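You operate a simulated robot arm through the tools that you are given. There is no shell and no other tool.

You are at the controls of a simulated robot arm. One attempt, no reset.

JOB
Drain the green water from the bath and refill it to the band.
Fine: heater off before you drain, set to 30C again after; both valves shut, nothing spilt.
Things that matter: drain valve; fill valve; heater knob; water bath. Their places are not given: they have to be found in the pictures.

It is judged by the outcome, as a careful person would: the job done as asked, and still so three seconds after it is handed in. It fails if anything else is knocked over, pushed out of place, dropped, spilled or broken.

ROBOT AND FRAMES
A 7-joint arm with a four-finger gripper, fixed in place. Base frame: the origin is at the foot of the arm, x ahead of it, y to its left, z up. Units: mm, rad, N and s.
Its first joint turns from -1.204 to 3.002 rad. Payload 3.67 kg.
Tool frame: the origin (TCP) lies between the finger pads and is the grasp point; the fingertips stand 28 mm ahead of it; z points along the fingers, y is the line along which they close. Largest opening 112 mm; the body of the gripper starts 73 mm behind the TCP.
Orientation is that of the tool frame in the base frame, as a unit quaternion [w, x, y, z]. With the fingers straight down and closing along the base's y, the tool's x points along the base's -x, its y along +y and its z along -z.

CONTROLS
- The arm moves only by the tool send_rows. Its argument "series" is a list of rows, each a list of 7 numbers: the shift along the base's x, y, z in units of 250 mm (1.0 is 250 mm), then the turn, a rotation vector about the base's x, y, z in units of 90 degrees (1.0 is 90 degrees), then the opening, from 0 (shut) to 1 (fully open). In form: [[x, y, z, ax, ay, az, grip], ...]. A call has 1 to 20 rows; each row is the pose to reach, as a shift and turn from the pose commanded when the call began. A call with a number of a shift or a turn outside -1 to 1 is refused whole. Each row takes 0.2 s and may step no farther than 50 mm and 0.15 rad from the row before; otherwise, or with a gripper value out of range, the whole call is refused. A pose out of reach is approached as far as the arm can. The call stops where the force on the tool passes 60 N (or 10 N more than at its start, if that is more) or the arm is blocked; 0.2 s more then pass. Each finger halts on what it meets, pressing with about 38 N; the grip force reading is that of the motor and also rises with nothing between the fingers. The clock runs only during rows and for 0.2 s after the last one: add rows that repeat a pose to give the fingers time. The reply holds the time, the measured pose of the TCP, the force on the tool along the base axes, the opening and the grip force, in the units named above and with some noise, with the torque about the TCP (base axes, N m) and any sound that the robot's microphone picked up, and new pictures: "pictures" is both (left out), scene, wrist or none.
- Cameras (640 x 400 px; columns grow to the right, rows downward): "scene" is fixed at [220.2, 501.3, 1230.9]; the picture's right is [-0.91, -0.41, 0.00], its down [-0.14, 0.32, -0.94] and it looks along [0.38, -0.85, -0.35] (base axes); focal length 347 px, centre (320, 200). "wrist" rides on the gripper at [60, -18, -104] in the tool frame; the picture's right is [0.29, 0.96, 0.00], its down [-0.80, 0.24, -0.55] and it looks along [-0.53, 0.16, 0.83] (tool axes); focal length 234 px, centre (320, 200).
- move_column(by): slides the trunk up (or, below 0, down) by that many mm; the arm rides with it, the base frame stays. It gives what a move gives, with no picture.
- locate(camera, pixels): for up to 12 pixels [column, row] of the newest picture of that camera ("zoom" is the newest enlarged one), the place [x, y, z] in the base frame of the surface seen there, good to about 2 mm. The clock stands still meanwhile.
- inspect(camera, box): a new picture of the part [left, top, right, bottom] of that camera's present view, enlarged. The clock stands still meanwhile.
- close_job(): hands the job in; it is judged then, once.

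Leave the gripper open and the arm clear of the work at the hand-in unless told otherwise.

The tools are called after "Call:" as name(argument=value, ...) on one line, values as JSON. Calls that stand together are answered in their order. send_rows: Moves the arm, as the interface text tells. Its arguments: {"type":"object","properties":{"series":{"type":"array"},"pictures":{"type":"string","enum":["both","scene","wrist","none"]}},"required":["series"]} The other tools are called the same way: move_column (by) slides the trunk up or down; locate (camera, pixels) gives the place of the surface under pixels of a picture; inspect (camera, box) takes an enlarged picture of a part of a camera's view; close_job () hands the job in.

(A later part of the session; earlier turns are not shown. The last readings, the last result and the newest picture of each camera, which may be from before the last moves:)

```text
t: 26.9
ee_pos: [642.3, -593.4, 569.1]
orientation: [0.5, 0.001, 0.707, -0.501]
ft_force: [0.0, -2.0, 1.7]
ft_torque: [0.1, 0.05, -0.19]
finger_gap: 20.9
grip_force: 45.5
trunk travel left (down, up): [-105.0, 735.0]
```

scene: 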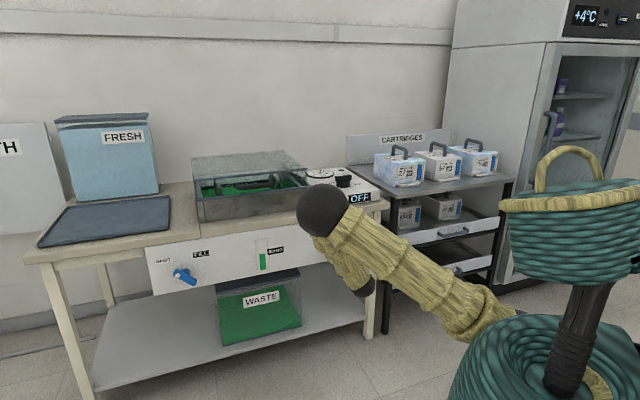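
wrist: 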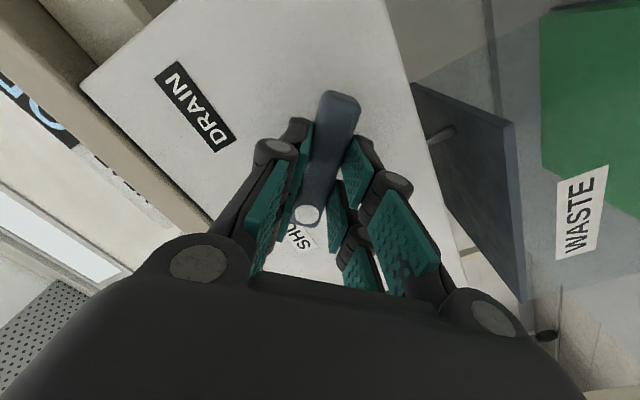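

The drain handle is held cleanly, with near-zero side forces. I'll turn it clockwise +45° about the panel axis and check.

Call:
send_rows(series=[[0, 0, 0, 0.0589, -0.0589, 0, 0], [0, 0, 0, 0.1178, -0.1178, 0, 0], [0, 0, 0, 0.1768, -0.1768, 0, 0], [0, 0, 0, 0.2357, -0.2357, 0, 0], [0, 0, 0, 0.2946, -0.2946, 0, 0], [0, 0, 0, 0.3536, -0.3536, 0, 0]], pictures="wrist")

Call:
inspect(camera="scene", box=[185, 140, 320, 350])

```text
t: 28.3
ee_pos: [642.0, -592.1, 570.9]
orientation: [0.653, 0.273, 0.653, -0.27]
ft_force: [12.7, -19.0, -2.9]
ft_torque: [0.07, 0.06, 0.07]
finger_gap: 20.9
grip_force: 45.1
trunk travel left (down, up): [-105.0, 735.0]
```

wrist: 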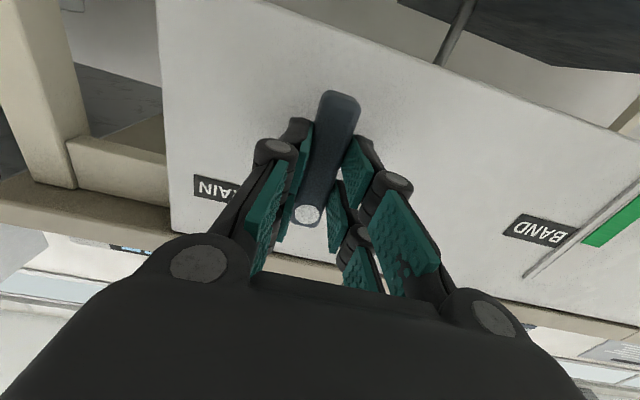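

```text
1.90 times, centred on (252, 245) of scene
```

zoom: 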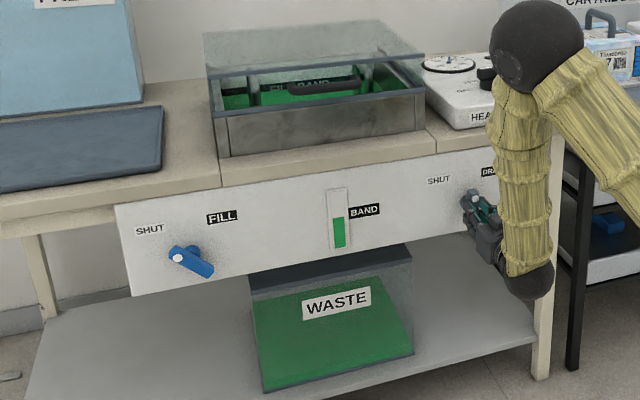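

The handle follows. I'll turn the other +45° to DRAIN.

Call:
send_rows(series=[[0, 0, 0, 0.0589, -0.0589, 0, 0], [0, 0, 0, 0.1178, -0.1178, 0, 0], [0, 0, 0, 0.1768, -0.1768, 0, 0], [0, 0, 0, 0.2357, -0.2357, 0, 0], [0, 0, 0, 0.2946, -0.2946, 0, 0], [0, 0, 0, 0.3536, -0.3536, 0, 0], [0, 0, 0, 0.3536, -0.3536, 0, 0]], pictures="both")

Call:
inspect(camera="scene", box=[185, 140, 385, 350])

```text
t: 29.9
ee_pos: [642.4, -592.9, 569.8]
orientation: [0.707, 0.501, 0.499, 0.001]
ft_force: [13.6, -23.0, 0.7]
ft_torque: [-0.12, 0.12, -0.27]
finger_gap: 21.3
grip_force: 44.5
trunk travel left (down, up): [-105.0, 735.0]
```

scene: 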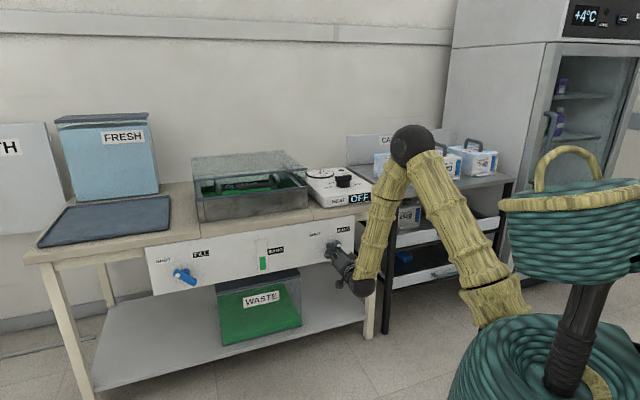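
wrist: 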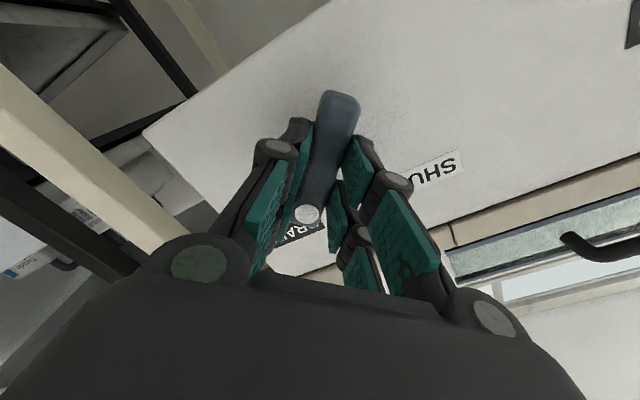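

```text
1.90 times, centred on (285, 245) of scene
```

zoom: 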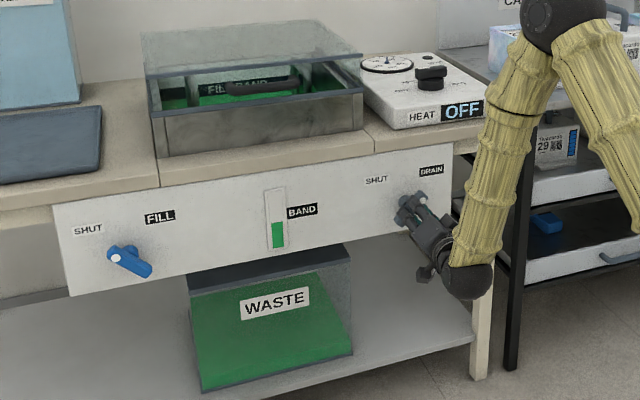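

The gauge level is dropping, so the drain works. I'll keep hold of the handle, wait 4 s, and watch the gauge and waste tank.

Call:
send_rows(series=[[0, 0, 0, 0, 0, 0, 0], [0, 0, 0, 0, 0, 0, 0], [0, 0, 0, 0, 0, 0, 0], [0, 0, 0, 0, 0, 0, 0], [0, 0, 0, 0, 0, 0, 0], [0, 0, 0, 0, 0, 0, 0], [0, 0, 0, 0, 0, 0, 0], [0, 0, 0, 0, 0, 0, 0], [0, 0, 0, 0, 0, 0, 0], [0, 0, 0, 0, 0, 0, 0]], pictures="scene")

Call:
inspect(camera="scene", box=[185, 140, 325, 350])

Call:
inspect(camera="scene", box=[245, 230, 300, 280])

```text
t: 32.1
ee_pos: [641.2, -593.1, 571.1]
orientation: [0.706, 0.502, 0.499, 0.0]
ft_force: [6.7, -13.8, -3.0]
ft_torque: [-0.21, -0.12, -0.42]
finger_gap: 21.0
grip_force: 44.7
trunk travel left (down, up): [-105.0, 735.0]
```

scene: 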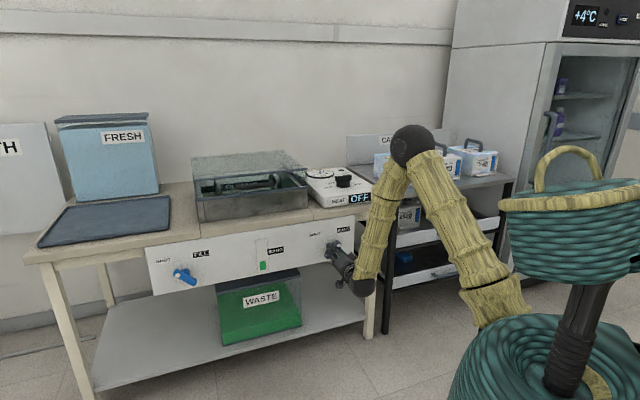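

```text
1.90 times, centred on (255, 245) of scene
```

zoom: 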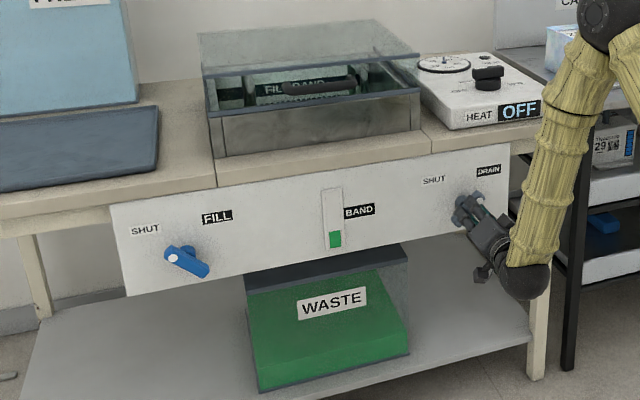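

```text
8.00 times, centred on (272, 255) of scene
```

zoom: 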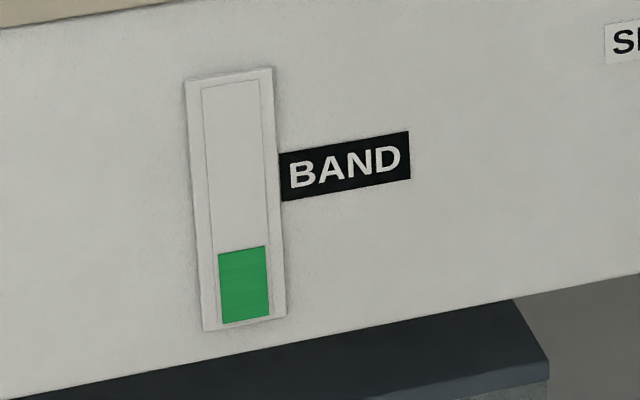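

The gauge has gone from about 131 px of green to 71 px and the waste tank is filling with plenty of room left. I'll wait 4 s more.

Call:
send_rows(series=[[0, 0, 0, 0, 0, 0, 0], [0, 0, 0, 0, 0, 0, 0], [0, 0, 0, 0, 0, 0, 0], [0, 0, 0, 0, 0, 0, 0], [0, 0, 0, 0, 0, 0, 0], [0, 0, 0, 0, 0, 0, 0], [0, 0, 0, 0, 0, 0, 0], [0, 0, 0, 0, 0, 0, 0], [0, 0, 0, 0, 0, 0, 0], [0, 0, 0, 0, 0, 0, 0], [0, 0, 0, 0, 0, 0, 0], [0, 0, 0, 0, 0, 0, 0], [0, 0, 0, 0, 0, 0, 0], [0, 0, 0, 0, 0, 0, 0], [0, 0, 0, 0, 0, 0, 0], [0, 0, 0, 0, 0, 0, 0], [0, 0, 0, 0, 0, 0, 0], [0, 0, 0, 0, 0, 0, 0], [0, 0, 0, 0, 0, 0, 0], [0, 0, 0, 0, 0, 0, 0]], pictures="none")

Call:
inspect(camera="scene", box=[185, 140, 325, 350])

Call:
inspect(camera="scene", box=[245, 230, 300, 280])

Call:
inspect(camera="scene", box=[185, 140, 320, 225])

```text
t: 36.3
ee_pos: [643.0, -592.1, 571.5]
orientation: [0.707, 0.501, 0.499, 0.0]
ft_force: [0.5, -28.4, -0.5]
ft_torque: [-0.1, 0.09, -0.52]
finger_gap: 21.1
grip_force: 45.1
trunk travel left (down, up): [-105.0, 735.0]
```

```text
1.90 times, centred on (255, 245) of scene
```

zoom: 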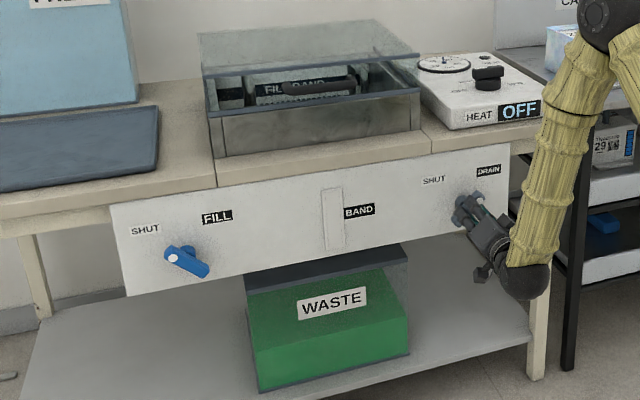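

```text
8.00 times, centred on (272, 255) of scene
```

zoom: 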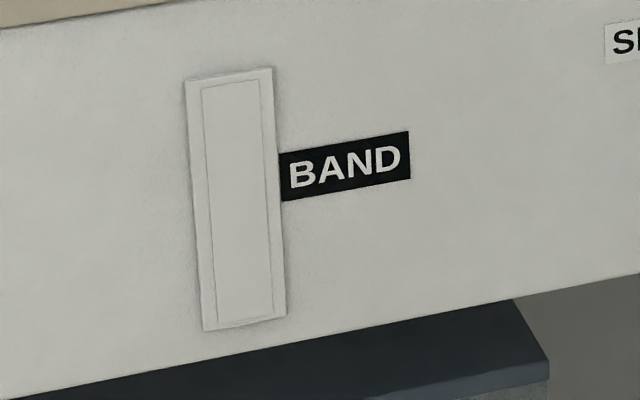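

```text
4.71 times, centred on (252, 182) of scene
```

zoom: 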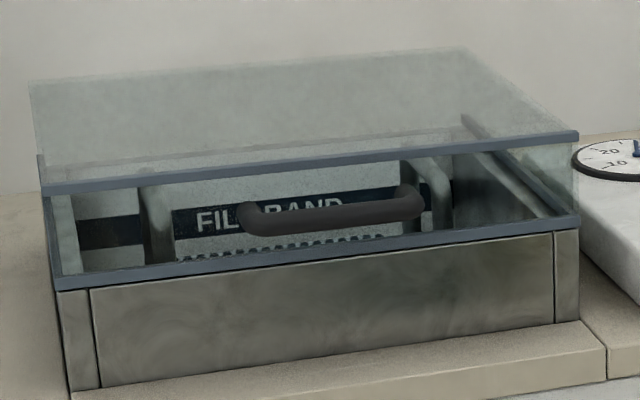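

The gauge is empty and no green is left in the bath. I'll wait one more second, then turn the handle −90° back to SHUT.

Call:
send_rows(series=[[0, 0, 0, 0, 0, 0, 0], [0, 0, 0, 0, 0, 0, 0], [0, 0, 0, 0, 0, 0, 0], [0, 0, 0, 0, 0, 0, 0], [0, 0, 0, 0, 0, 0, 0], [0, 0, 0, -0.0589, 0.0589, 0, 0], [0, 0, 0, -0.1178, 0.1178, 0, 0], [0, 0, 0, -0.1768, 0.1768, 0, 0], [0, 0, 0, -0.2357, 0.2357, 0, 0], [0, 0, 0, -0.2946, 0.2946, 0, 0], [0, 0, 0, -0.3536, 0.3536, 0, 0], [0, 0, 0, -0.4125, 0.4125, 0, 0], [0, 0, 0, -0.4714, 0.4714, 0, 0], [0, 0, 0, -0.5303, 0.5303, 0, 0], [0, 0, 0, -0.5893, 0.5893, 0, 0], [0, 0, 0, -0.6482, 0.6482, 0, 0], [0, 0, 0, -0.7071, 0.7071, 0, 0], [0, 0, 0, -0.7071, 0.7071, 0, 0]], pictures="both")

```text
t: 40.1
ee_pos: [641.8, -591.9, 569.9]
orientation: [0.5, -0.001, 0.707, -0.5]
ft_force: [-16.2, 8.0, -9.2]
ft_torque: [0.4, 0.34, -0.3]
finger_gap: 20.8
grip_force: 45.5
trunk travel left (down, up): [-105.0, 735.0]
```

scene: 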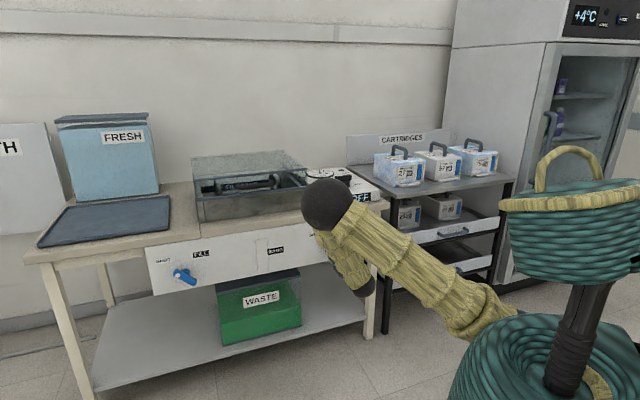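
wrist: 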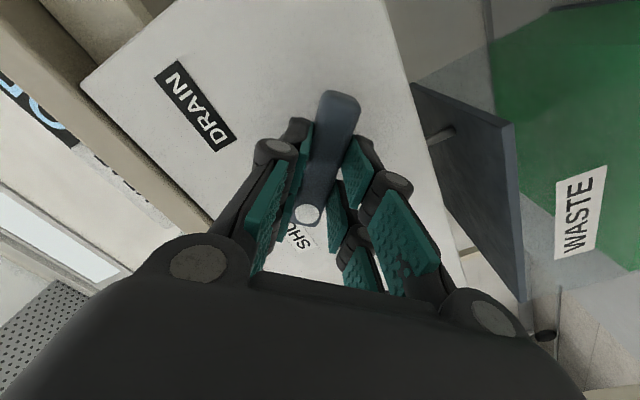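

The drain handle points to SHUT again. I'll open and back straight off the panel.

Call:
send_rows(series=[[0, 0, 0, 0, 0, 0, 0.3], [0, 0, 0, 0, 0, 0, 0.55], [0, 0, 0, 0, 0, 0, 0.55], [-0.05, 0.05, 0, 0, 0, 0, 0.55], [-0.11, 0.11, 0, 0, 0, 0, 0.55], [-0.18, 0.18, 0, 0, 0, 0, 0.55], [-0.25, 0.25, 0, 0, 0, 0, 0.55]], pictures="both")

Call:
inspect(camera="wrist", box=[180, 40, 420, 240])

```text
t: 41.7
ee_pos: [578.9, -529.0, 571.5]
orientation: [0.501, 0.0, 0.707, -0.5]
ft_force: [0.4, 0.2, -0.5]
ft_torque: [-0.02, -0.02, -0.02]
finger_gap: 61.7
grip_force: 0.1
trunk travel left (down, up): [-105.0, 735.0]
```

scene: 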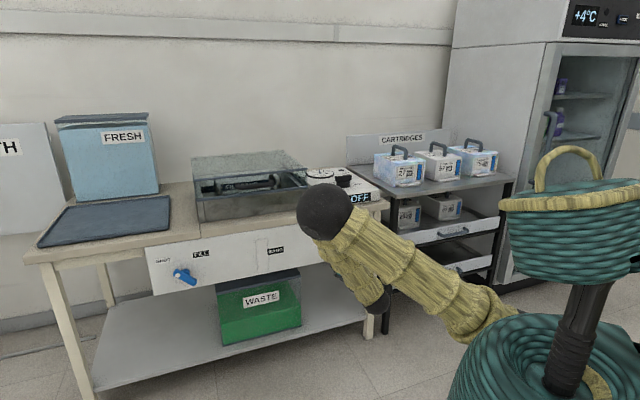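
wrist: 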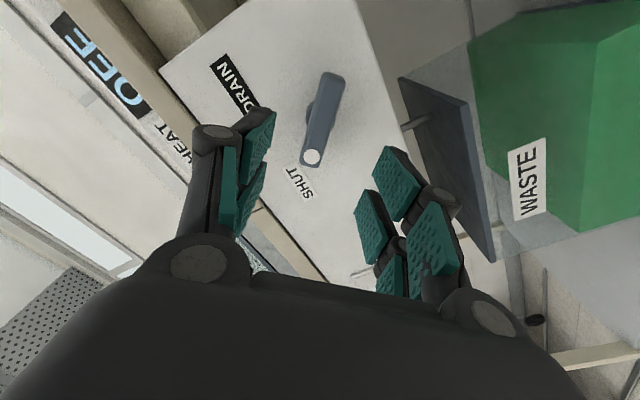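

```text
2.00 times, centred on (300, 140) of wrist
```

zoom: 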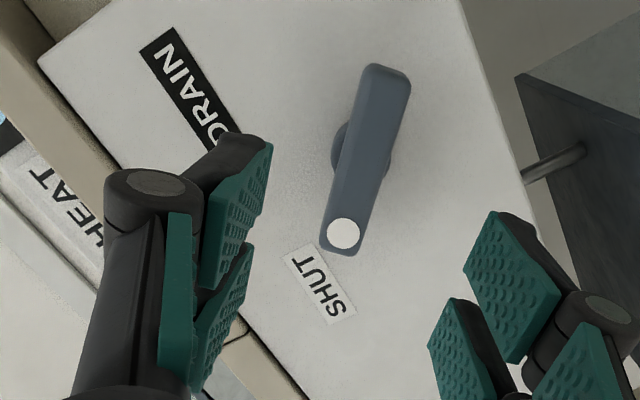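

The drain is at SHUT as at the start. Now the fill valve: I'll take a fresh zoom and locate its handle, stem and labels.

Call:
inspect(camera="scene", box=[150, 245, 220, 295])

Call:
locate(camera="zoom", pixels=[[263, 243], [232, 235], [255, 195], [388, 325], [410, 300], [320, 268], [345, 205], [325, 195], [147, 123], [447, 73], [300, 255], [355, 290]])

```text
8.00 times, centred on (185, 270) of scene
```

zoom: 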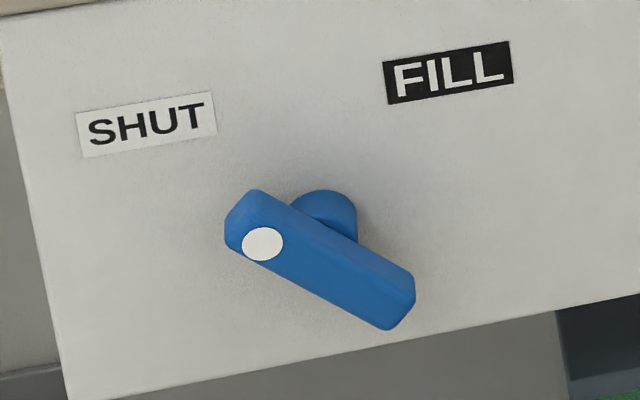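

```text
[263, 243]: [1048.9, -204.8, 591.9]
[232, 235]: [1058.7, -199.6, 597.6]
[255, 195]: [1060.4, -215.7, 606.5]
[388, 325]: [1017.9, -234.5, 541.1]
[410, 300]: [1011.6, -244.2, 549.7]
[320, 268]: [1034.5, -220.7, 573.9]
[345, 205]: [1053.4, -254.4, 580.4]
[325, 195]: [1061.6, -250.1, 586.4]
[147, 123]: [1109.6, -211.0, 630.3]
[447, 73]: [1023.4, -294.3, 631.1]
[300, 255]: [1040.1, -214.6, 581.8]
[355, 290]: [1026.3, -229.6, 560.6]
```

The fill pivot is at about s=575, z=571 with its handle front at d≈886, same shape as the drain. I'll slide left along the panel at d≈783 in two legs.

Call:
send_rows(series=[[0.109, 0.109, 0, 0, 0, 0, 0.55], [0.218, 0.218, 0, 0, 0, 0, 0.55], [0.327, 0.327, 0, 0, 0, 0, 0.55], [0.437, 0.437, 0, 0, 0, 0, 0.55], [0.546, 0.546, 0, 0, 0, 0, 0.55], [0.655, 0.655, 0, 0, 0, 0, 0.55], [0.764, 0.764, 0, 0, 0, 0, 0.55]], pictures="both")

```text
t: 42.7
ee_pos: [663.6, -434.1, 472.3]
orientation: [0.435, -0.026, 0.747, -0.502]
ft_force: [0.3, 0.5, -0.1]
ft_torque: [0.03, 0.01, 0.06]
finger_gap: 61.6
grip_force: 0.0
trunk travel left (down, up): [-105.0, 735.0]
stopped in row 5: the arm was blocked; the commanded pose is now the measured one
```

scene: 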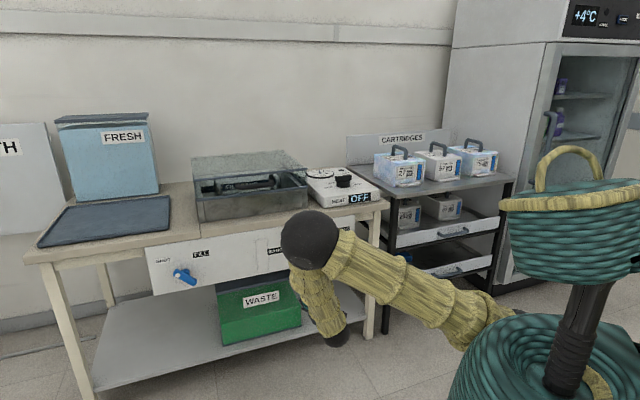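
wrist: 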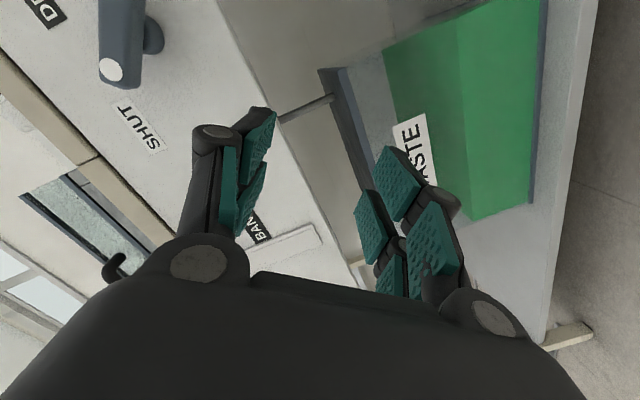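

The move was blocked part-way: the TCP sank to z=472 with no contact force, which looks like a joint limit rather than a collision. I'll check where the arm's parts are.

Call:
locate(camera="scene", pixels=[[310, 240], [340, 265], [400, 300], [470, 325], [490, 310], [320, 300], [335, 335], [575, 250], [560, 330], [550, 200], [255, 300], [300, 310]])

Call:
inspect(camera="scene", box=[200, 180, 640, 400])

```text
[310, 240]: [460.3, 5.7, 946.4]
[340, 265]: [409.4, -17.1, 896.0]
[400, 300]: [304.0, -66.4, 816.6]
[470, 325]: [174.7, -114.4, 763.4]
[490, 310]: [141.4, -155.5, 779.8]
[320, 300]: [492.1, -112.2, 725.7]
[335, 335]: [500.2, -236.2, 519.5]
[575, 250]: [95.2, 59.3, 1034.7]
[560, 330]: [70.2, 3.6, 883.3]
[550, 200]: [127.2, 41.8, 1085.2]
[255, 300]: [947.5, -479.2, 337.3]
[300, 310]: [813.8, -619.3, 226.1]
```

```text
1.45 times, centred on (420, 290) of scene
```

zoom: 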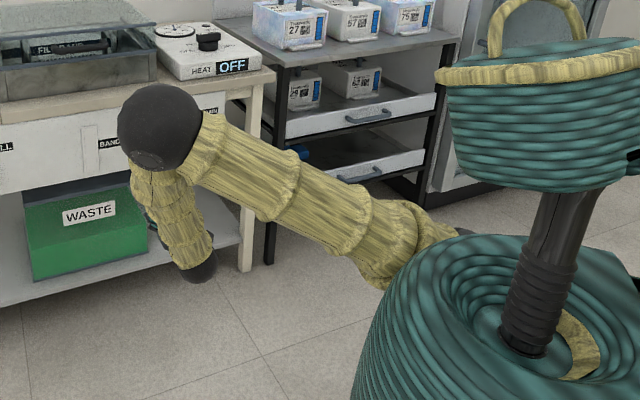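

The elbow had swung left across the robot's own base. I'll return the tool to the untwisted roll (elbow up and to the right) and raise back to z≈572 here.

Call:
send_rows(series=[[0.002, -0.002, 0.05, 0.0429, -0.057, -0.0015, 0.55], [0.005, -0.005, 0.1, 0.0858, -0.114, -0.003, 0.55], [0.008, -0.008, 0.15, 0.1286, -0.171, -0.0044, 0.55], [0.01, -0.01, 0.2, 0.1715, -0.228, -0.0058, 0.55], [0.012, -0.012, 0.25, 0.2144, -0.285, -0.0073, 0.55], [0.015, -0.015, 0.3, 0.2573, -0.342, -0.0087, 0.55], [0.018, -0.018, 0.35, 0.3001, -0.399, -0.0102, 0.55], [0.02, -0.02, 0.4, 0.343, -0.456, -0.0116, 0.55], [0.02, -0.02, 0.4, 0.343, -0.456, -0.0116, 0.55]], pictures="both")

```text
t: 44.7
ee_pos: [671.8, -435.9, 573.7]
orientation: [0.655, 0.269, 0.652, -0.271]
ft_force: [-0.5, -0.4, 0.5]
ft_torque: [0.0, -0.01, 0.01]
finger_gap: 61.6
grip_force: 0.1
trunk travel left (down, up): [-105.0, 735.0]
```

scene: 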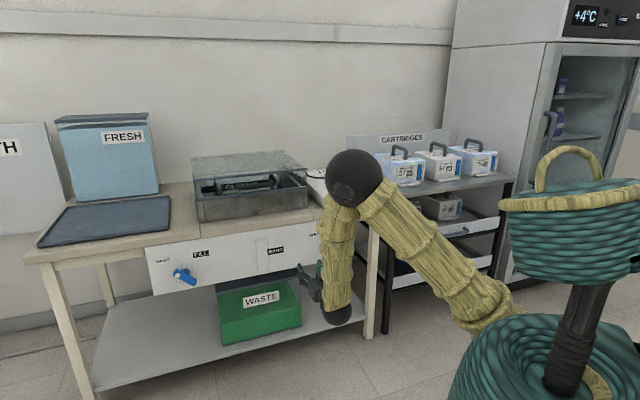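
wrist: 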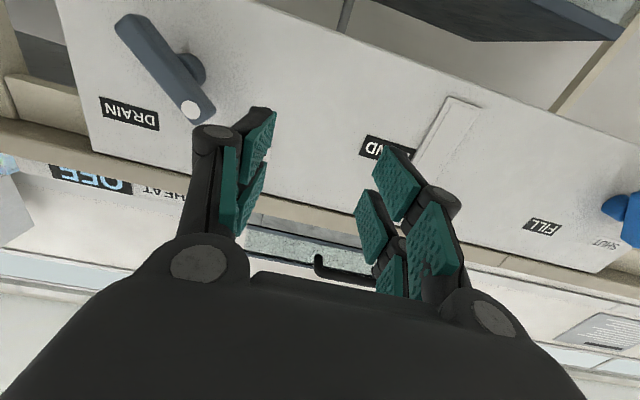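

Back to a comfortable posture, the drain still at SHUT. I'll slide left along the panel in this roll.

Call:
send_rows(series=[[0.1, 0.1, 0, 0, 0, 0, 0.55], [0.2, 0.2, 0, 0, 0, 0, 0.55], [0.3, 0.3, 0, 0, 0, 0, 0.55], [0.4, 0.4, 0, 0, 0, 0, 0.55], [0.5, 0.5, 0, 0, 0, 0, 0.55], [0.6, 0.6, 0, 0, 0, 0, 0.55]], pictures="scene")

```text
t: 46.1
ee_pos: [820.2, -288.0, 571.7]
orientation: [0.653, 0.274, 0.653, -0.27]
ft_force: [0.0, 0.2, 0.1]
ft_torque: [0.01, -0.01, -0.01]
finger_gap: 61.7
grip_force: 0.1
trunk travel left (down, up): [-105.0, 735.0]
```

scene: 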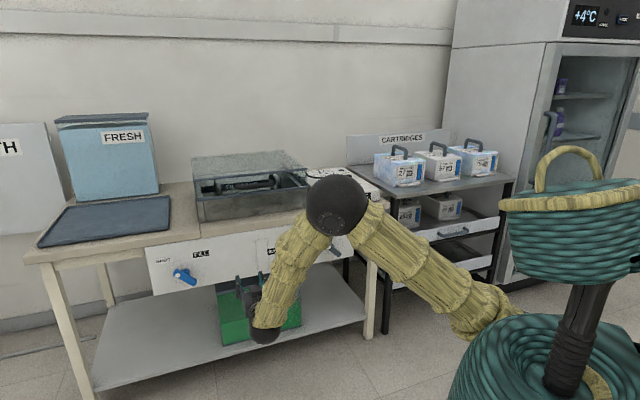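

Good. I'll continue left to in front of the fill valve (s≈575).

Call:
send_rows(series=[[0.113, 0.113, 0, 0, 0, 0, 0.55], [0.225, 0.225, 0, 0, 0, 0, 0.55], [0.338, 0.338, 0, 0, 0, 0, 0.55], [0.45, 0.45, 0, 0, 0, 0, 0.55], [0.563, 0.563, 0, 0, 0, 0, 0.55], [0.563, 0.563, 0, 0, 0, 0, 0.55]], pictures="both")

```text
t: 47.5
ee_pos: [961.1, -140.4, 574.0]
orientation: [0.654, 0.269, 0.653, -0.271]
ft_force: [0.0, -0.2, -0.1]
ft_torque: [0.0, -0.01, 0.01]
finger_gap: 61.6
grip_force: 0.0
trunk travel left (down, up): [-105.0, 735.0]
```

scene: 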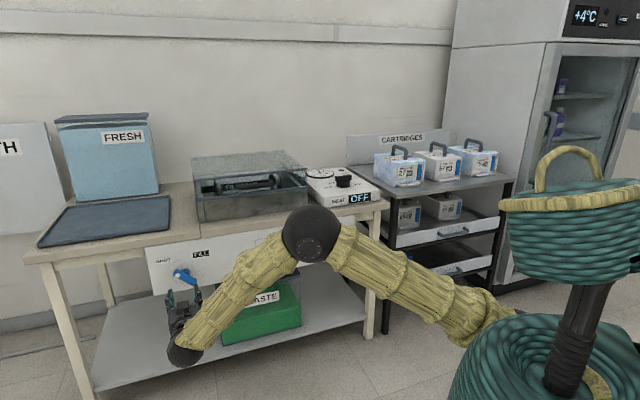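
wrist: 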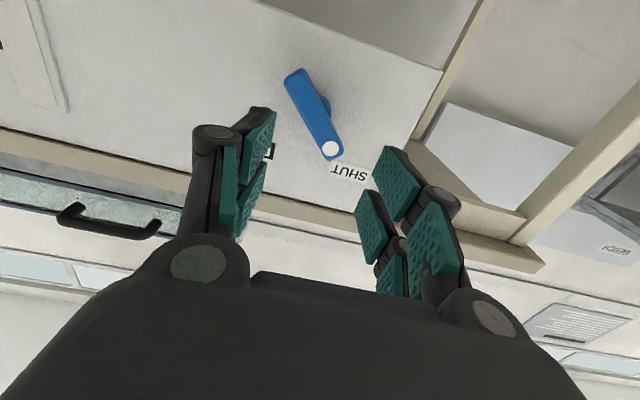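

I'm in front of the fill valve (580, 779 in bench coordinates). The arm hides the panel gauge from the scene camera, so I'll measure the FILL BAND strip inside the bath now, plus the fill handle in the wrist view.

Call:
inspect(camera="scene", box=[190, 165, 290, 215])

Call:
locate(camera="zoom", pixels=[[120, 170], [120, 195], [120, 150], [140, 205], [200, 160], [200, 190], [200, 200], [170, 220], [350, 110], [30, 190], [560, 120], [560, 160]])

Call:
inspect(camera="wrist", box=[260, 50, 400, 190])

```text
6.40 times, centred on (240, 190) of scene
```

zoom: 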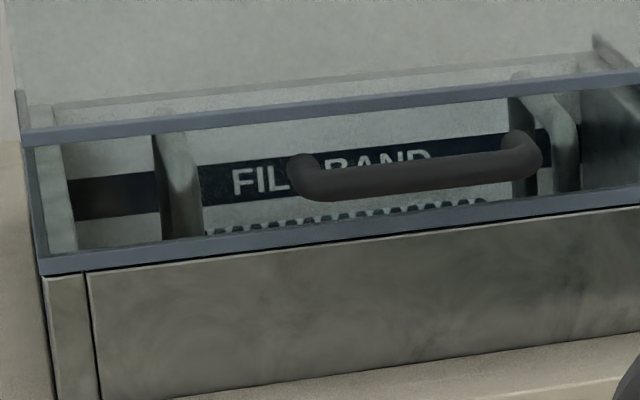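

```text
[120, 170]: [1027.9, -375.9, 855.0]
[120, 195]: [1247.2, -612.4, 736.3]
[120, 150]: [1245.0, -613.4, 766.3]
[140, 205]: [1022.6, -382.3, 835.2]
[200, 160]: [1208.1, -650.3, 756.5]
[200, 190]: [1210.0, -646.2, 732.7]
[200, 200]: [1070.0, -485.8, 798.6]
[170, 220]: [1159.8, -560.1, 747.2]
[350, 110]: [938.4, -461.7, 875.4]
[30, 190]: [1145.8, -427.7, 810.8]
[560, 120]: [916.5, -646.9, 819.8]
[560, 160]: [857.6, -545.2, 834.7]
```

```text
2.86 times, centred on (330, 120) of wrist
```

zoom: 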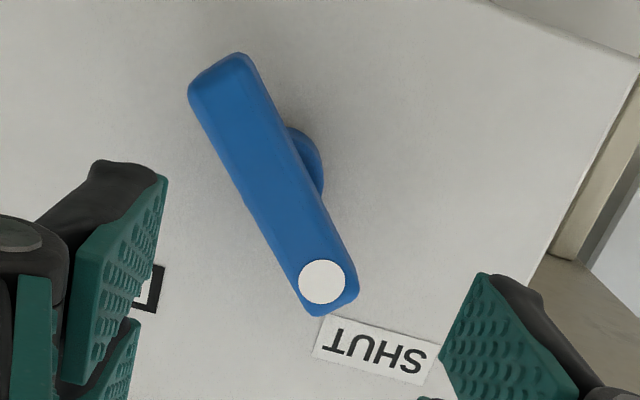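

The strip spans about z=720–750 and the starting level sat near the middle of its text. Now I'll refine the fill handle's place from this wrist zoom.

Call:
locate(camera="zoom", pixels=[[322, 282], [205, 85], [195, 95], [240, 60], [318, 310], [352, 285], [262, 180], [305, 165], [310, 145], [225, 180], [290, 180], [260, 130]])

```text
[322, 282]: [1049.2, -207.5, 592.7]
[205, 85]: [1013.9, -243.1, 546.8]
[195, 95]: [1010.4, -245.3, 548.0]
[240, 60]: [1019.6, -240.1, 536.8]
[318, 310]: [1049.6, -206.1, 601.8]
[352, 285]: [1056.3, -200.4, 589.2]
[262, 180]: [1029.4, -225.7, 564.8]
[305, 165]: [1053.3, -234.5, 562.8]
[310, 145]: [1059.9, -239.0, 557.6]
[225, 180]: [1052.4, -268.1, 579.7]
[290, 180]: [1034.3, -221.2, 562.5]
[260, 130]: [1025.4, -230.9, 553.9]
```

I'll take one still row to read the pose again, since the last y reading differs from the command by 7 mm.

Call:
send_rows(series=[[0, 0, 0, 0, 0, 0, 0.6], [0, 0, 0, 0, 0, 0, 0.6]], pictures="none")

```text
t: 48.1
ee_pos: [960.4, -141.8, 574.1]
orientation: [0.655, 0.269, 0.652, -0.272]
ft_force: [0.1, 0.3, 0.0]
ft_torque: [-0.01, -0.04, -0.02]
finger_gap: 67.1
grip_force: 0.1
trunk travel left (down, up): [-105.0, 735.0]
```

Pose is (960.5,−141.5,574). I'll roll −45° and move to the pre-grasp at s≈574.5, d≈835, z≈571, watching the elbow.

Call:
send_rows(series=[[0.024, -0.029, -0.002, -0.0589, 0.0589, 0, 0.6], [0.048, -0.058, -0.004, -0.1178, 0.1178, 0, 0.6], [0.072, -0.086, -0.006, -0.1768, 0.1768, 0, 0.6], [0.096, -0.115, -0.008, -0.2357, 0.2357, 0, 0.6], [0.12, -0.144, -0.01, -0.2946, 0.2946, 0, 0.6], [0.144, -0.173, -0.012, -0.3536, 0.3536, 0, 0.6], [0.144, -0.173, -0.012, -0.3536, 0.3536, 0, 0.6]], pictures="both")

```text
t: 49.7
ee_pos: [997.0, -186.5, 571.6]
orientation: [0.501, -0.002, 0.707, -0.5]
ft_force: [-0.1, -1.3, 1.1]
ft_torque: [-0.02, 0.02, -0.02]
finger_gap: 67.1
grip_force: 0.1
trunk travel left (down, up): [-105.0, 735.0]
```

scene: 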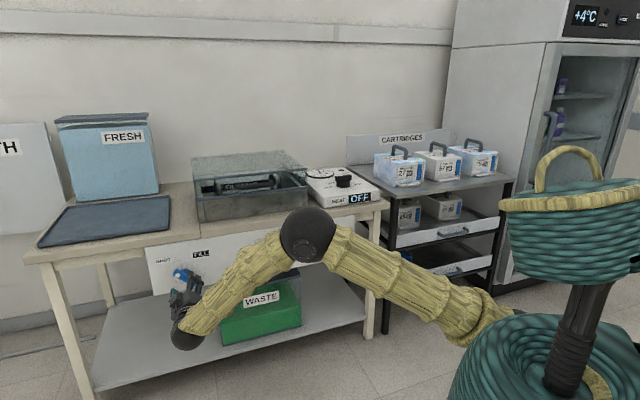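
wrist: 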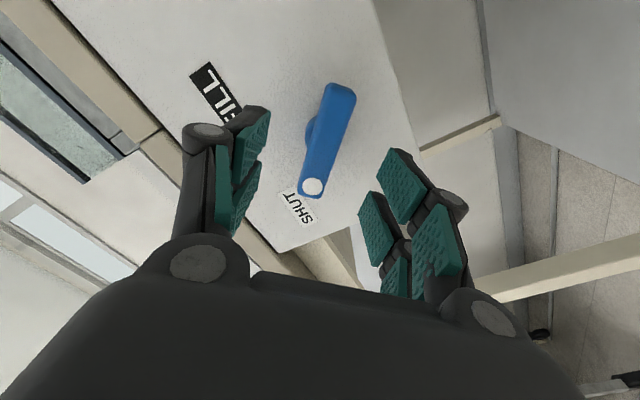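

The roll worked and the handle lies about 2 mm down-left of centre. I'll correct that while advancing to d≈873, then close.

Call:
send_rows(series=[[0.036, -0.034, -0.002, 0, 0, 0, 0.6], [0.072, -0.067, -0.004, 0, 0, 0, 0.6], [0.108, -0.101, -0.005, 0, 0, 0, 0.6], [0.108, -0.101, -0.005, 0, 0, 0, 0.6], [0.108, -0.101, -0.005, 0, 0, 0, 0.3], [0.108, -0.101, -0.005, 0, 0, 0, 0.0], [0.108, -0.101, -0.005, 0, 0, 0, 0.0]], pictures="both")

```text
t: 51.3
ee_pos: [1023.7, -212.4, 569.2]
orientation: [0.501, -0.001, 0.706, -0.5]
ft_force: [0.2, 0.5, -1.0]
ft_torque: [0.22, 0.06, -0.09]
finger_gap: 21.0
grip_force: 45.3
trunk travel left (down, up): [-105.0, 735.0]
```

scene: 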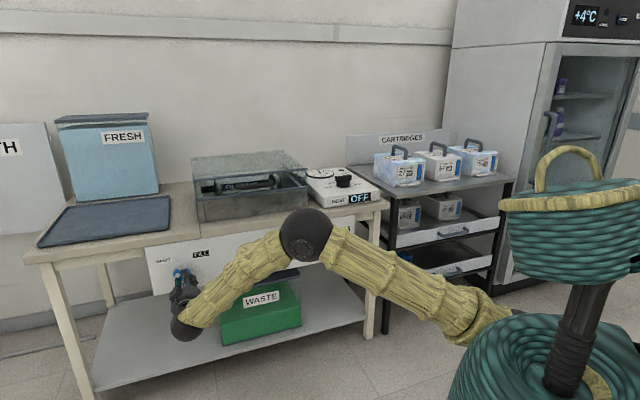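
wrist: 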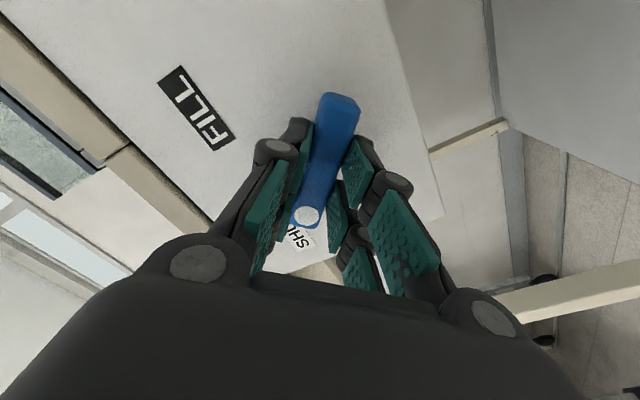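

Gripped cleanly (gap 21, near-zero forces). I'll turn +45° toward FILL and check the bath right away.

Call:
send_rows(series=[[0, 0, 0, 0.0589, -0.0589, 0, 0], [0, 0, 0, 0.1178, -0.1178, 0, 0], [0, 0, 0, 0.1768, -0.1768, 0, 0], [0, 0, 0, 0.2357, -0.2357, 0, 0], [0, 0, 0, 0.2946, -0.2946, 0, 0], [0, 0, 0, 0.3536, -0.3536, 0, 0]], pictures="both")

Call:
inspect(camera="scene", box=[185, 140, 320, 225])

```text
t: 52.7
ee_pos: [1024.6, -212.4, 569.3]
orientation: [0.655, 0.269, 0.652, -0.27]
ft_force: [19.9, 15.5, 4.2]
ft_torque: [-0.33, -0.28, 0.74]
finger_gap: 21.0
grip_force: 45.0
trunk travel left (down, up): [-105.0, 735.0]
```

scene: 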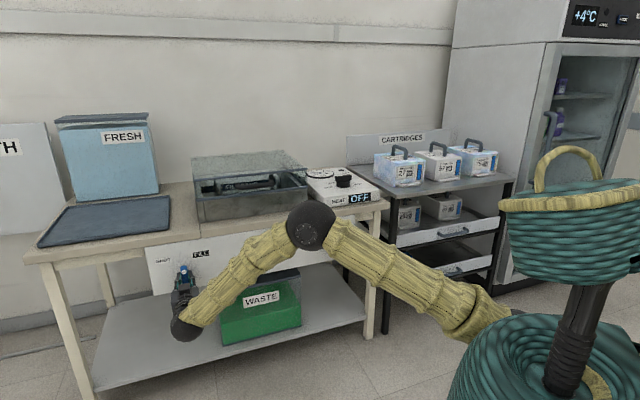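
wrist: 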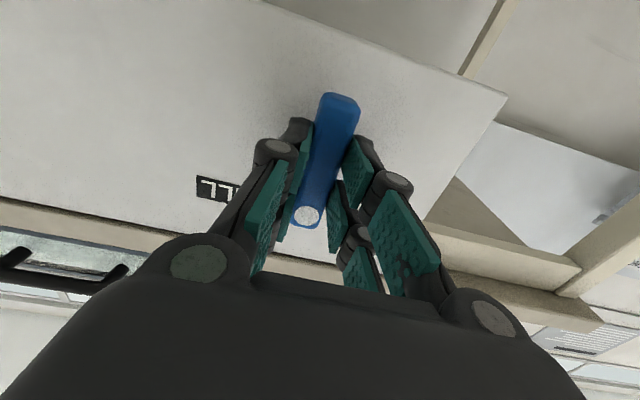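

```text
4.71 times, centred on (252, 182) of scene
```

zoom: 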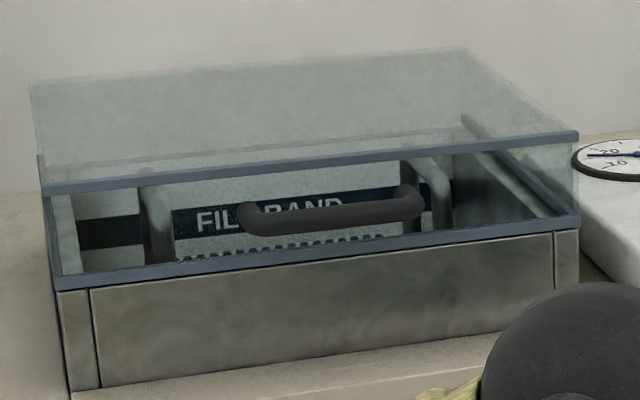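

No water visible yet. Forces are modest, so I'll turn the other +45° to FILL.

Call:
send_rows(series=[[0, 0, 0, 0.0589, -0.0589, 0, 0], [0, 0, 0, 0.1178, -0.1178, 0, 0], [0, 0, 0, 0.1768, -0.1768, 0, 0], [0, 0, 0, 0.2357, -0.2357, 0, 0], [0, 0, 0, 0.2946, -0.2946, 0, 0], [0, 0, 0, 0.3536, -0.3536, 0, 0]], pictures="both")

Call:
inspect(camera="scene", box=[185, 140, 320, 225])

```text
t: 54.1
ee_pos: [1025.1, -211.6, 569.4]
orientation: [0.709, 0.498, 0.5, 0.0]
ft_force: [37.3, 33.9, 9.3]
ft_torque: [0.18, 0.25, 1.75]
finger_gap: 21.0
grip_force: 45.5
trunk travel left (down, up): [-105.0, 735.0]
```

scene: 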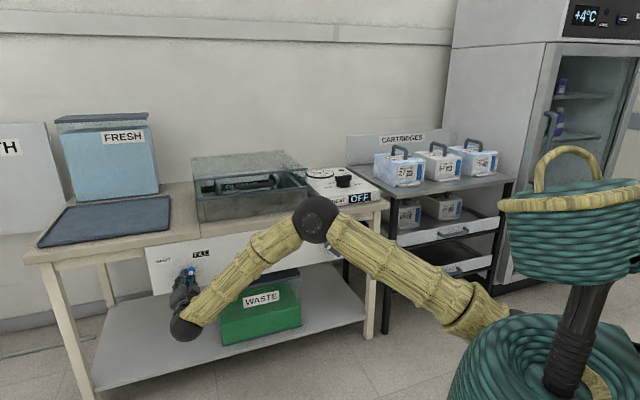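
wrist: 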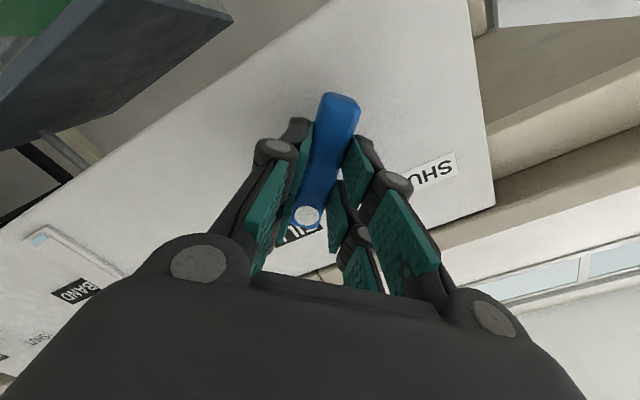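

```text
4.71 times, centred on (252, 182) of scene
```

zoom: 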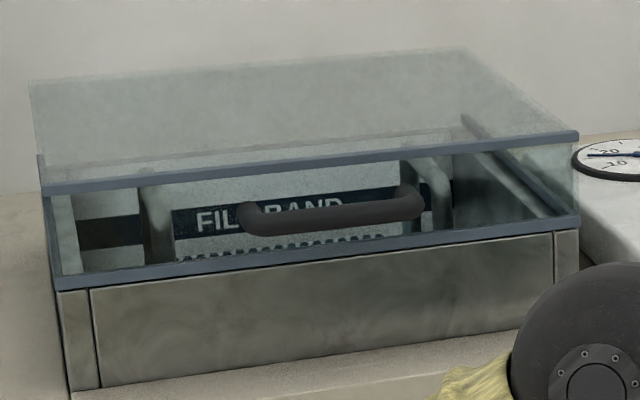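

The wrist view now shows the panel gauge at (40,245) with light-blue starting at its bottom. I'll zoom on it. The side force is 50 N along the panel, which I'll relieve with a small shift.

Call:
inspect(camera="wrist", box=[0, 210, 140, 300])

Call:
send_rows(series=[[0.004, 0.004, 0, 0, 0, 0, 0], [0.008, 0.008, 0, 0, 0, 0, 0]], pictures="wrist")

Call:
inspect(camera="wrist", box=[0, 210, 140, 300])

```text
4.44 times, centred on (70, 255) of wrist
```

zoom: 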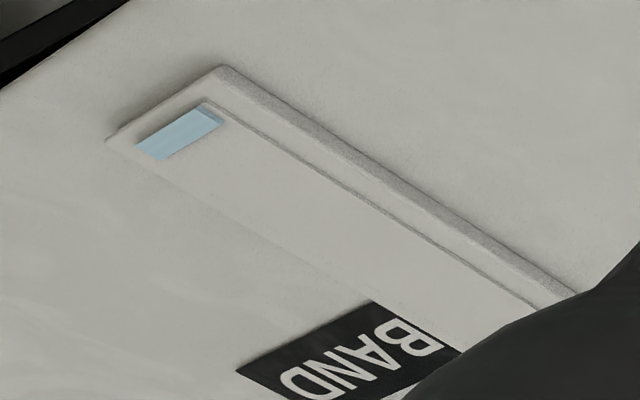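

```text
t: 54.7
ee_pos: [1025.1, -212.3, 569.1]
orientation: [0.709, 0.498, 0.499, -0.001]
ft_force: [6.9, 33.3, 11.8]
ft_torque: [0.32, 0.37, 1.56]
finger_gap: 21.0
grip_force: 44.8
trunk travel left (down, up): [-105.0, 735.0]
```

wrist: 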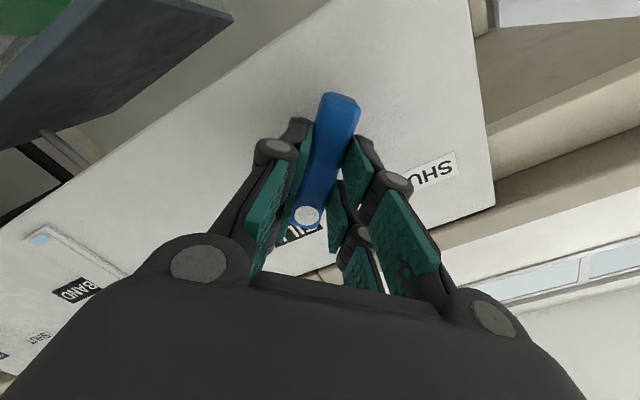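

```text
4.44 times, centred on (70, 255) of wrist
```

zoom: 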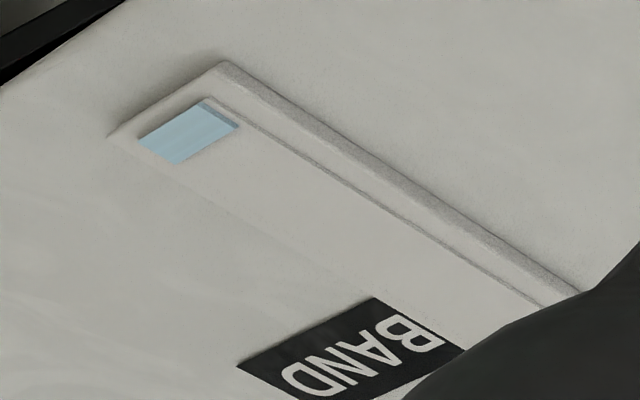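

The water rises by about 6% of the gauge per second; the band's middle is about where the right edge passes (500,279) in this zoom. I'll wait about 3 s, relieving y slightly.

Call:
send_rows(series=[[0, 0.004, 0, 0, 0, 0, 0], [0, 0.004, 0, 0, 0, 0, 0], [0, 0.004, 0, 0, 0, 0, 0], [0, 0.004, 0, 0, 0, 0, 0], [0, 0.004, 0, 0, 0, 0, 0], [0, 0.004, 0, 0, 0, 0, 0], [0, 0.004, 0, 0, 0, 0, 0], [0, 0.004, 0, 0, 0, 0, 0], [0, 0.004, 0, 0, 0, 0, 0], [0, 0.004, 0, 0, 0, 0, 0], [0, 0.004, 0, 0, 0, 0, 0], [0, 0.004, 0, 0, 0, 0, 0]], pictures="none")

Call:
inspect(camera="wrist", box=[0, 210, 140, 300])

Call:
inspect(camera="scene", box=[185, 140, 320, 225])

```text
t: 57.3
ee_pos: [1025.2, -211.7, 568.6]
orientation: [0.708, 0.5, 0.498, -0.002]
ft_force: [-42.1, 7.4, -4.3]
ft_torque: [-0.16, -0.18, -1.13]
finger_gap: 21.0
grip_force: 44.6
trunk travel left (down, up): [-105.0, 735.0]
```

```text
4.44 times, centred on (70, 255) of wrist
```

zoom: 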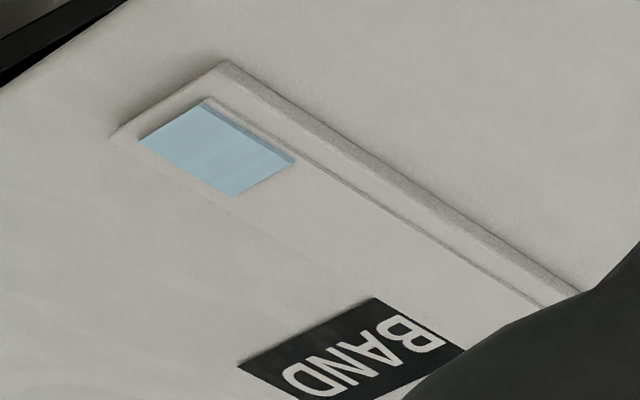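

```text
4.71 times, centred on (252, 182) of scene
```

zoom: 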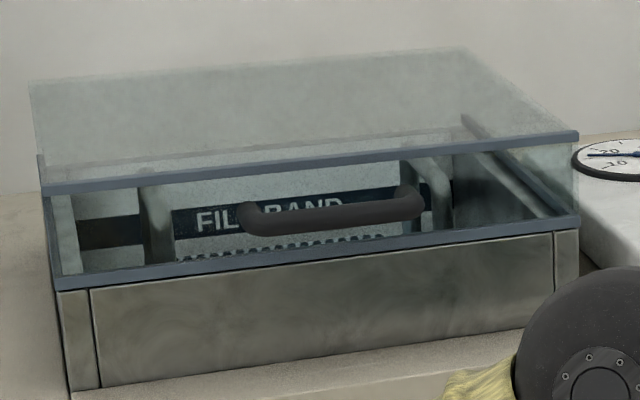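

The level is at about 26% along versus ~80% for the point to start closing. The grip forces drift, so I'll open the fingers slightly around the handle while it fills (about 4 s) and re-centre.

Call:
send_rows(series=[[0, 0, 0, 0, 0, 0, 0.35], [0, 0, 0, 0, 0, 0, 0.35], [0, 0, 0, 0, 0, 0, 0.35], [0, 0, 0, 0, 0, 0, 0.35], [0, 0, 0, 0, 0, 0, 0.35]], pictures="wrist")

Call:
inspect(camera="wrist", box=[0, 210, 140, 300])

```text
t: 58.5
ee_pos: [1025.3, -210.7, 569.1]
orientation: [0.709, 0.498, 0.5, -0.001]
ft_force: [0.2, 0.0, -0.5]
ft_torque: [0.0, -0.03, -0.03]
finger_gap: 39.0
grip_force: 0.1
trunk travel left (down, up): [-105.0, 735.0]
```

wrist: 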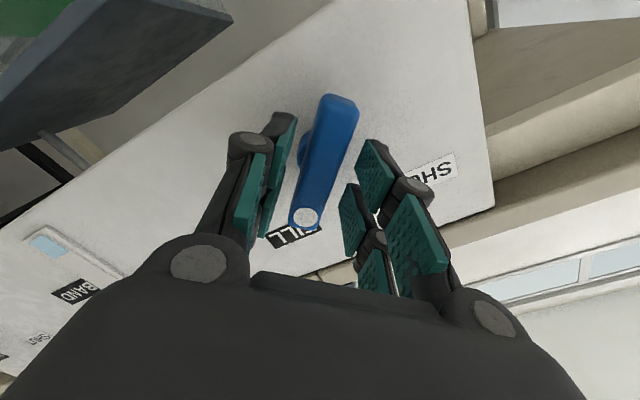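

```text
4.44 times, centred on (70, 255) of wrist
```

zoom: 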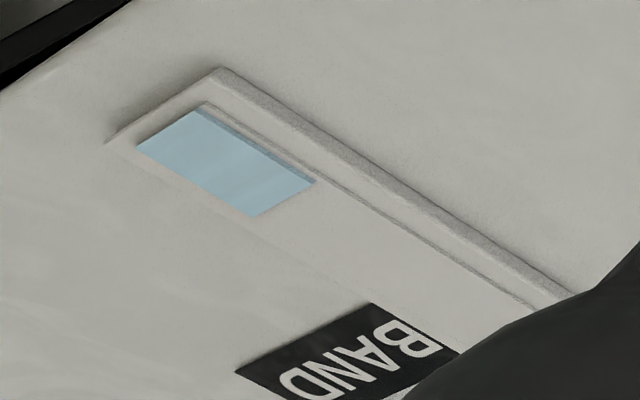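

Tool relaxed and centred; the level is ~33% along, rising ~5.5%/s. I'll wait 4 s more with the fingers loose.

Call:
send_rows(series=[[-0.002, -0.003, 0, 0, 0, 0, 0.35], [-0.002, -0.003, 0, 0, 0, 0, 0.35], [-0.002, -0.003, 0, 0, 0, 0, 0.35], [-0.002, -0.003, 0, 0, 0, 0, 0.35], [-0.002, -0.003, 0, 0, 0, 0, 0.35], [-0.002, -0.003, 0, 0, 0, 0, 0.35], [-0.002, -0.003, 0, 0, 0, 0, 0.35], [-0.002, -0.003, 0, 0, 0, 0, 0.35], [-0.002, -0.003, 0, 0, 0, 0, 0.35], [-0.002, -0.003, 0, 0, 0, 0, 0.35], [-0.002, -0.003, 0, 0, 0, 0, 0.35], [-0.002, -0.003, 0, 0, 0, 0, 0.35], [-0.002, -0.003, 0, 0, 0, 0, 0.35], [-0.002, -0.003, 0, 0, 0, 0, 0.35], [-0.002, -0.003, 0, 0, 0, 0, 0.35], [-0.002, -0.003, 0, 0, 0, 0, 0.35], [-0.002, -0.003, 0, 0, 0, 0, 0.35], [-0.002, -0.003, 0, 0, 0, 0, 0.35], [-0.002, -0.003, 0, 0, 0, 0, 0.35]], pictures="none")

Call:
inspect(camera="wrist", box=[0, 210, 140, 300])

Call:
inspect(camera="scene", box=[185, 140, 320, 225])

```text
t: 62.5
ee_pos: [1025.4, -211.9, 568.6]
orientation: [0.709, 0.498, 0.499, -0.001]
ft_force: [-0.1, -0.4, 0.3]
ft_torque: [0.02, 0.0, -0.02]
finger_gap: 39.2
grip_force: 0.1
trunk travel left (down, up): [-105.0, 735.0]
```

```text
4.44 times, centred on (70, 255) of wrist
```

zoom: 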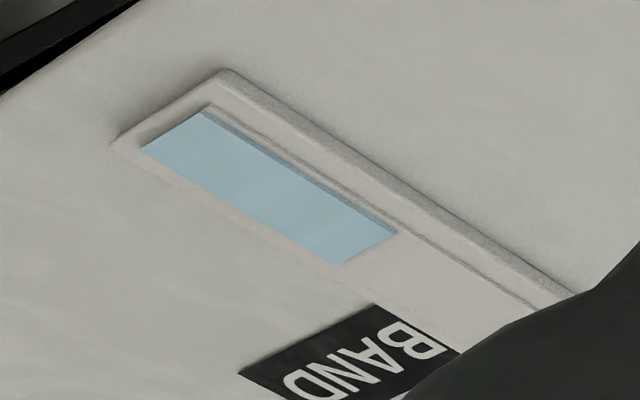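

```text
4.71 times, centred on (252, 182) of scene
```

zoom: 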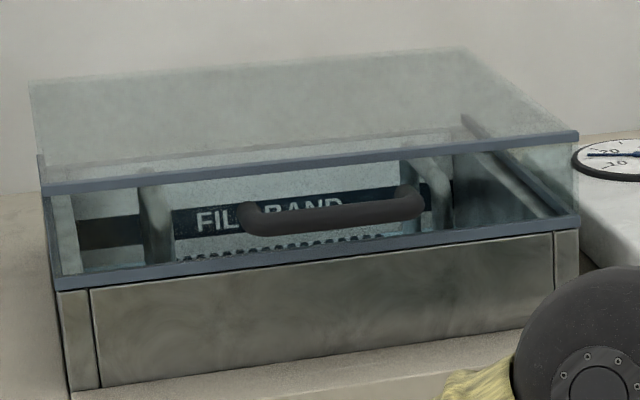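

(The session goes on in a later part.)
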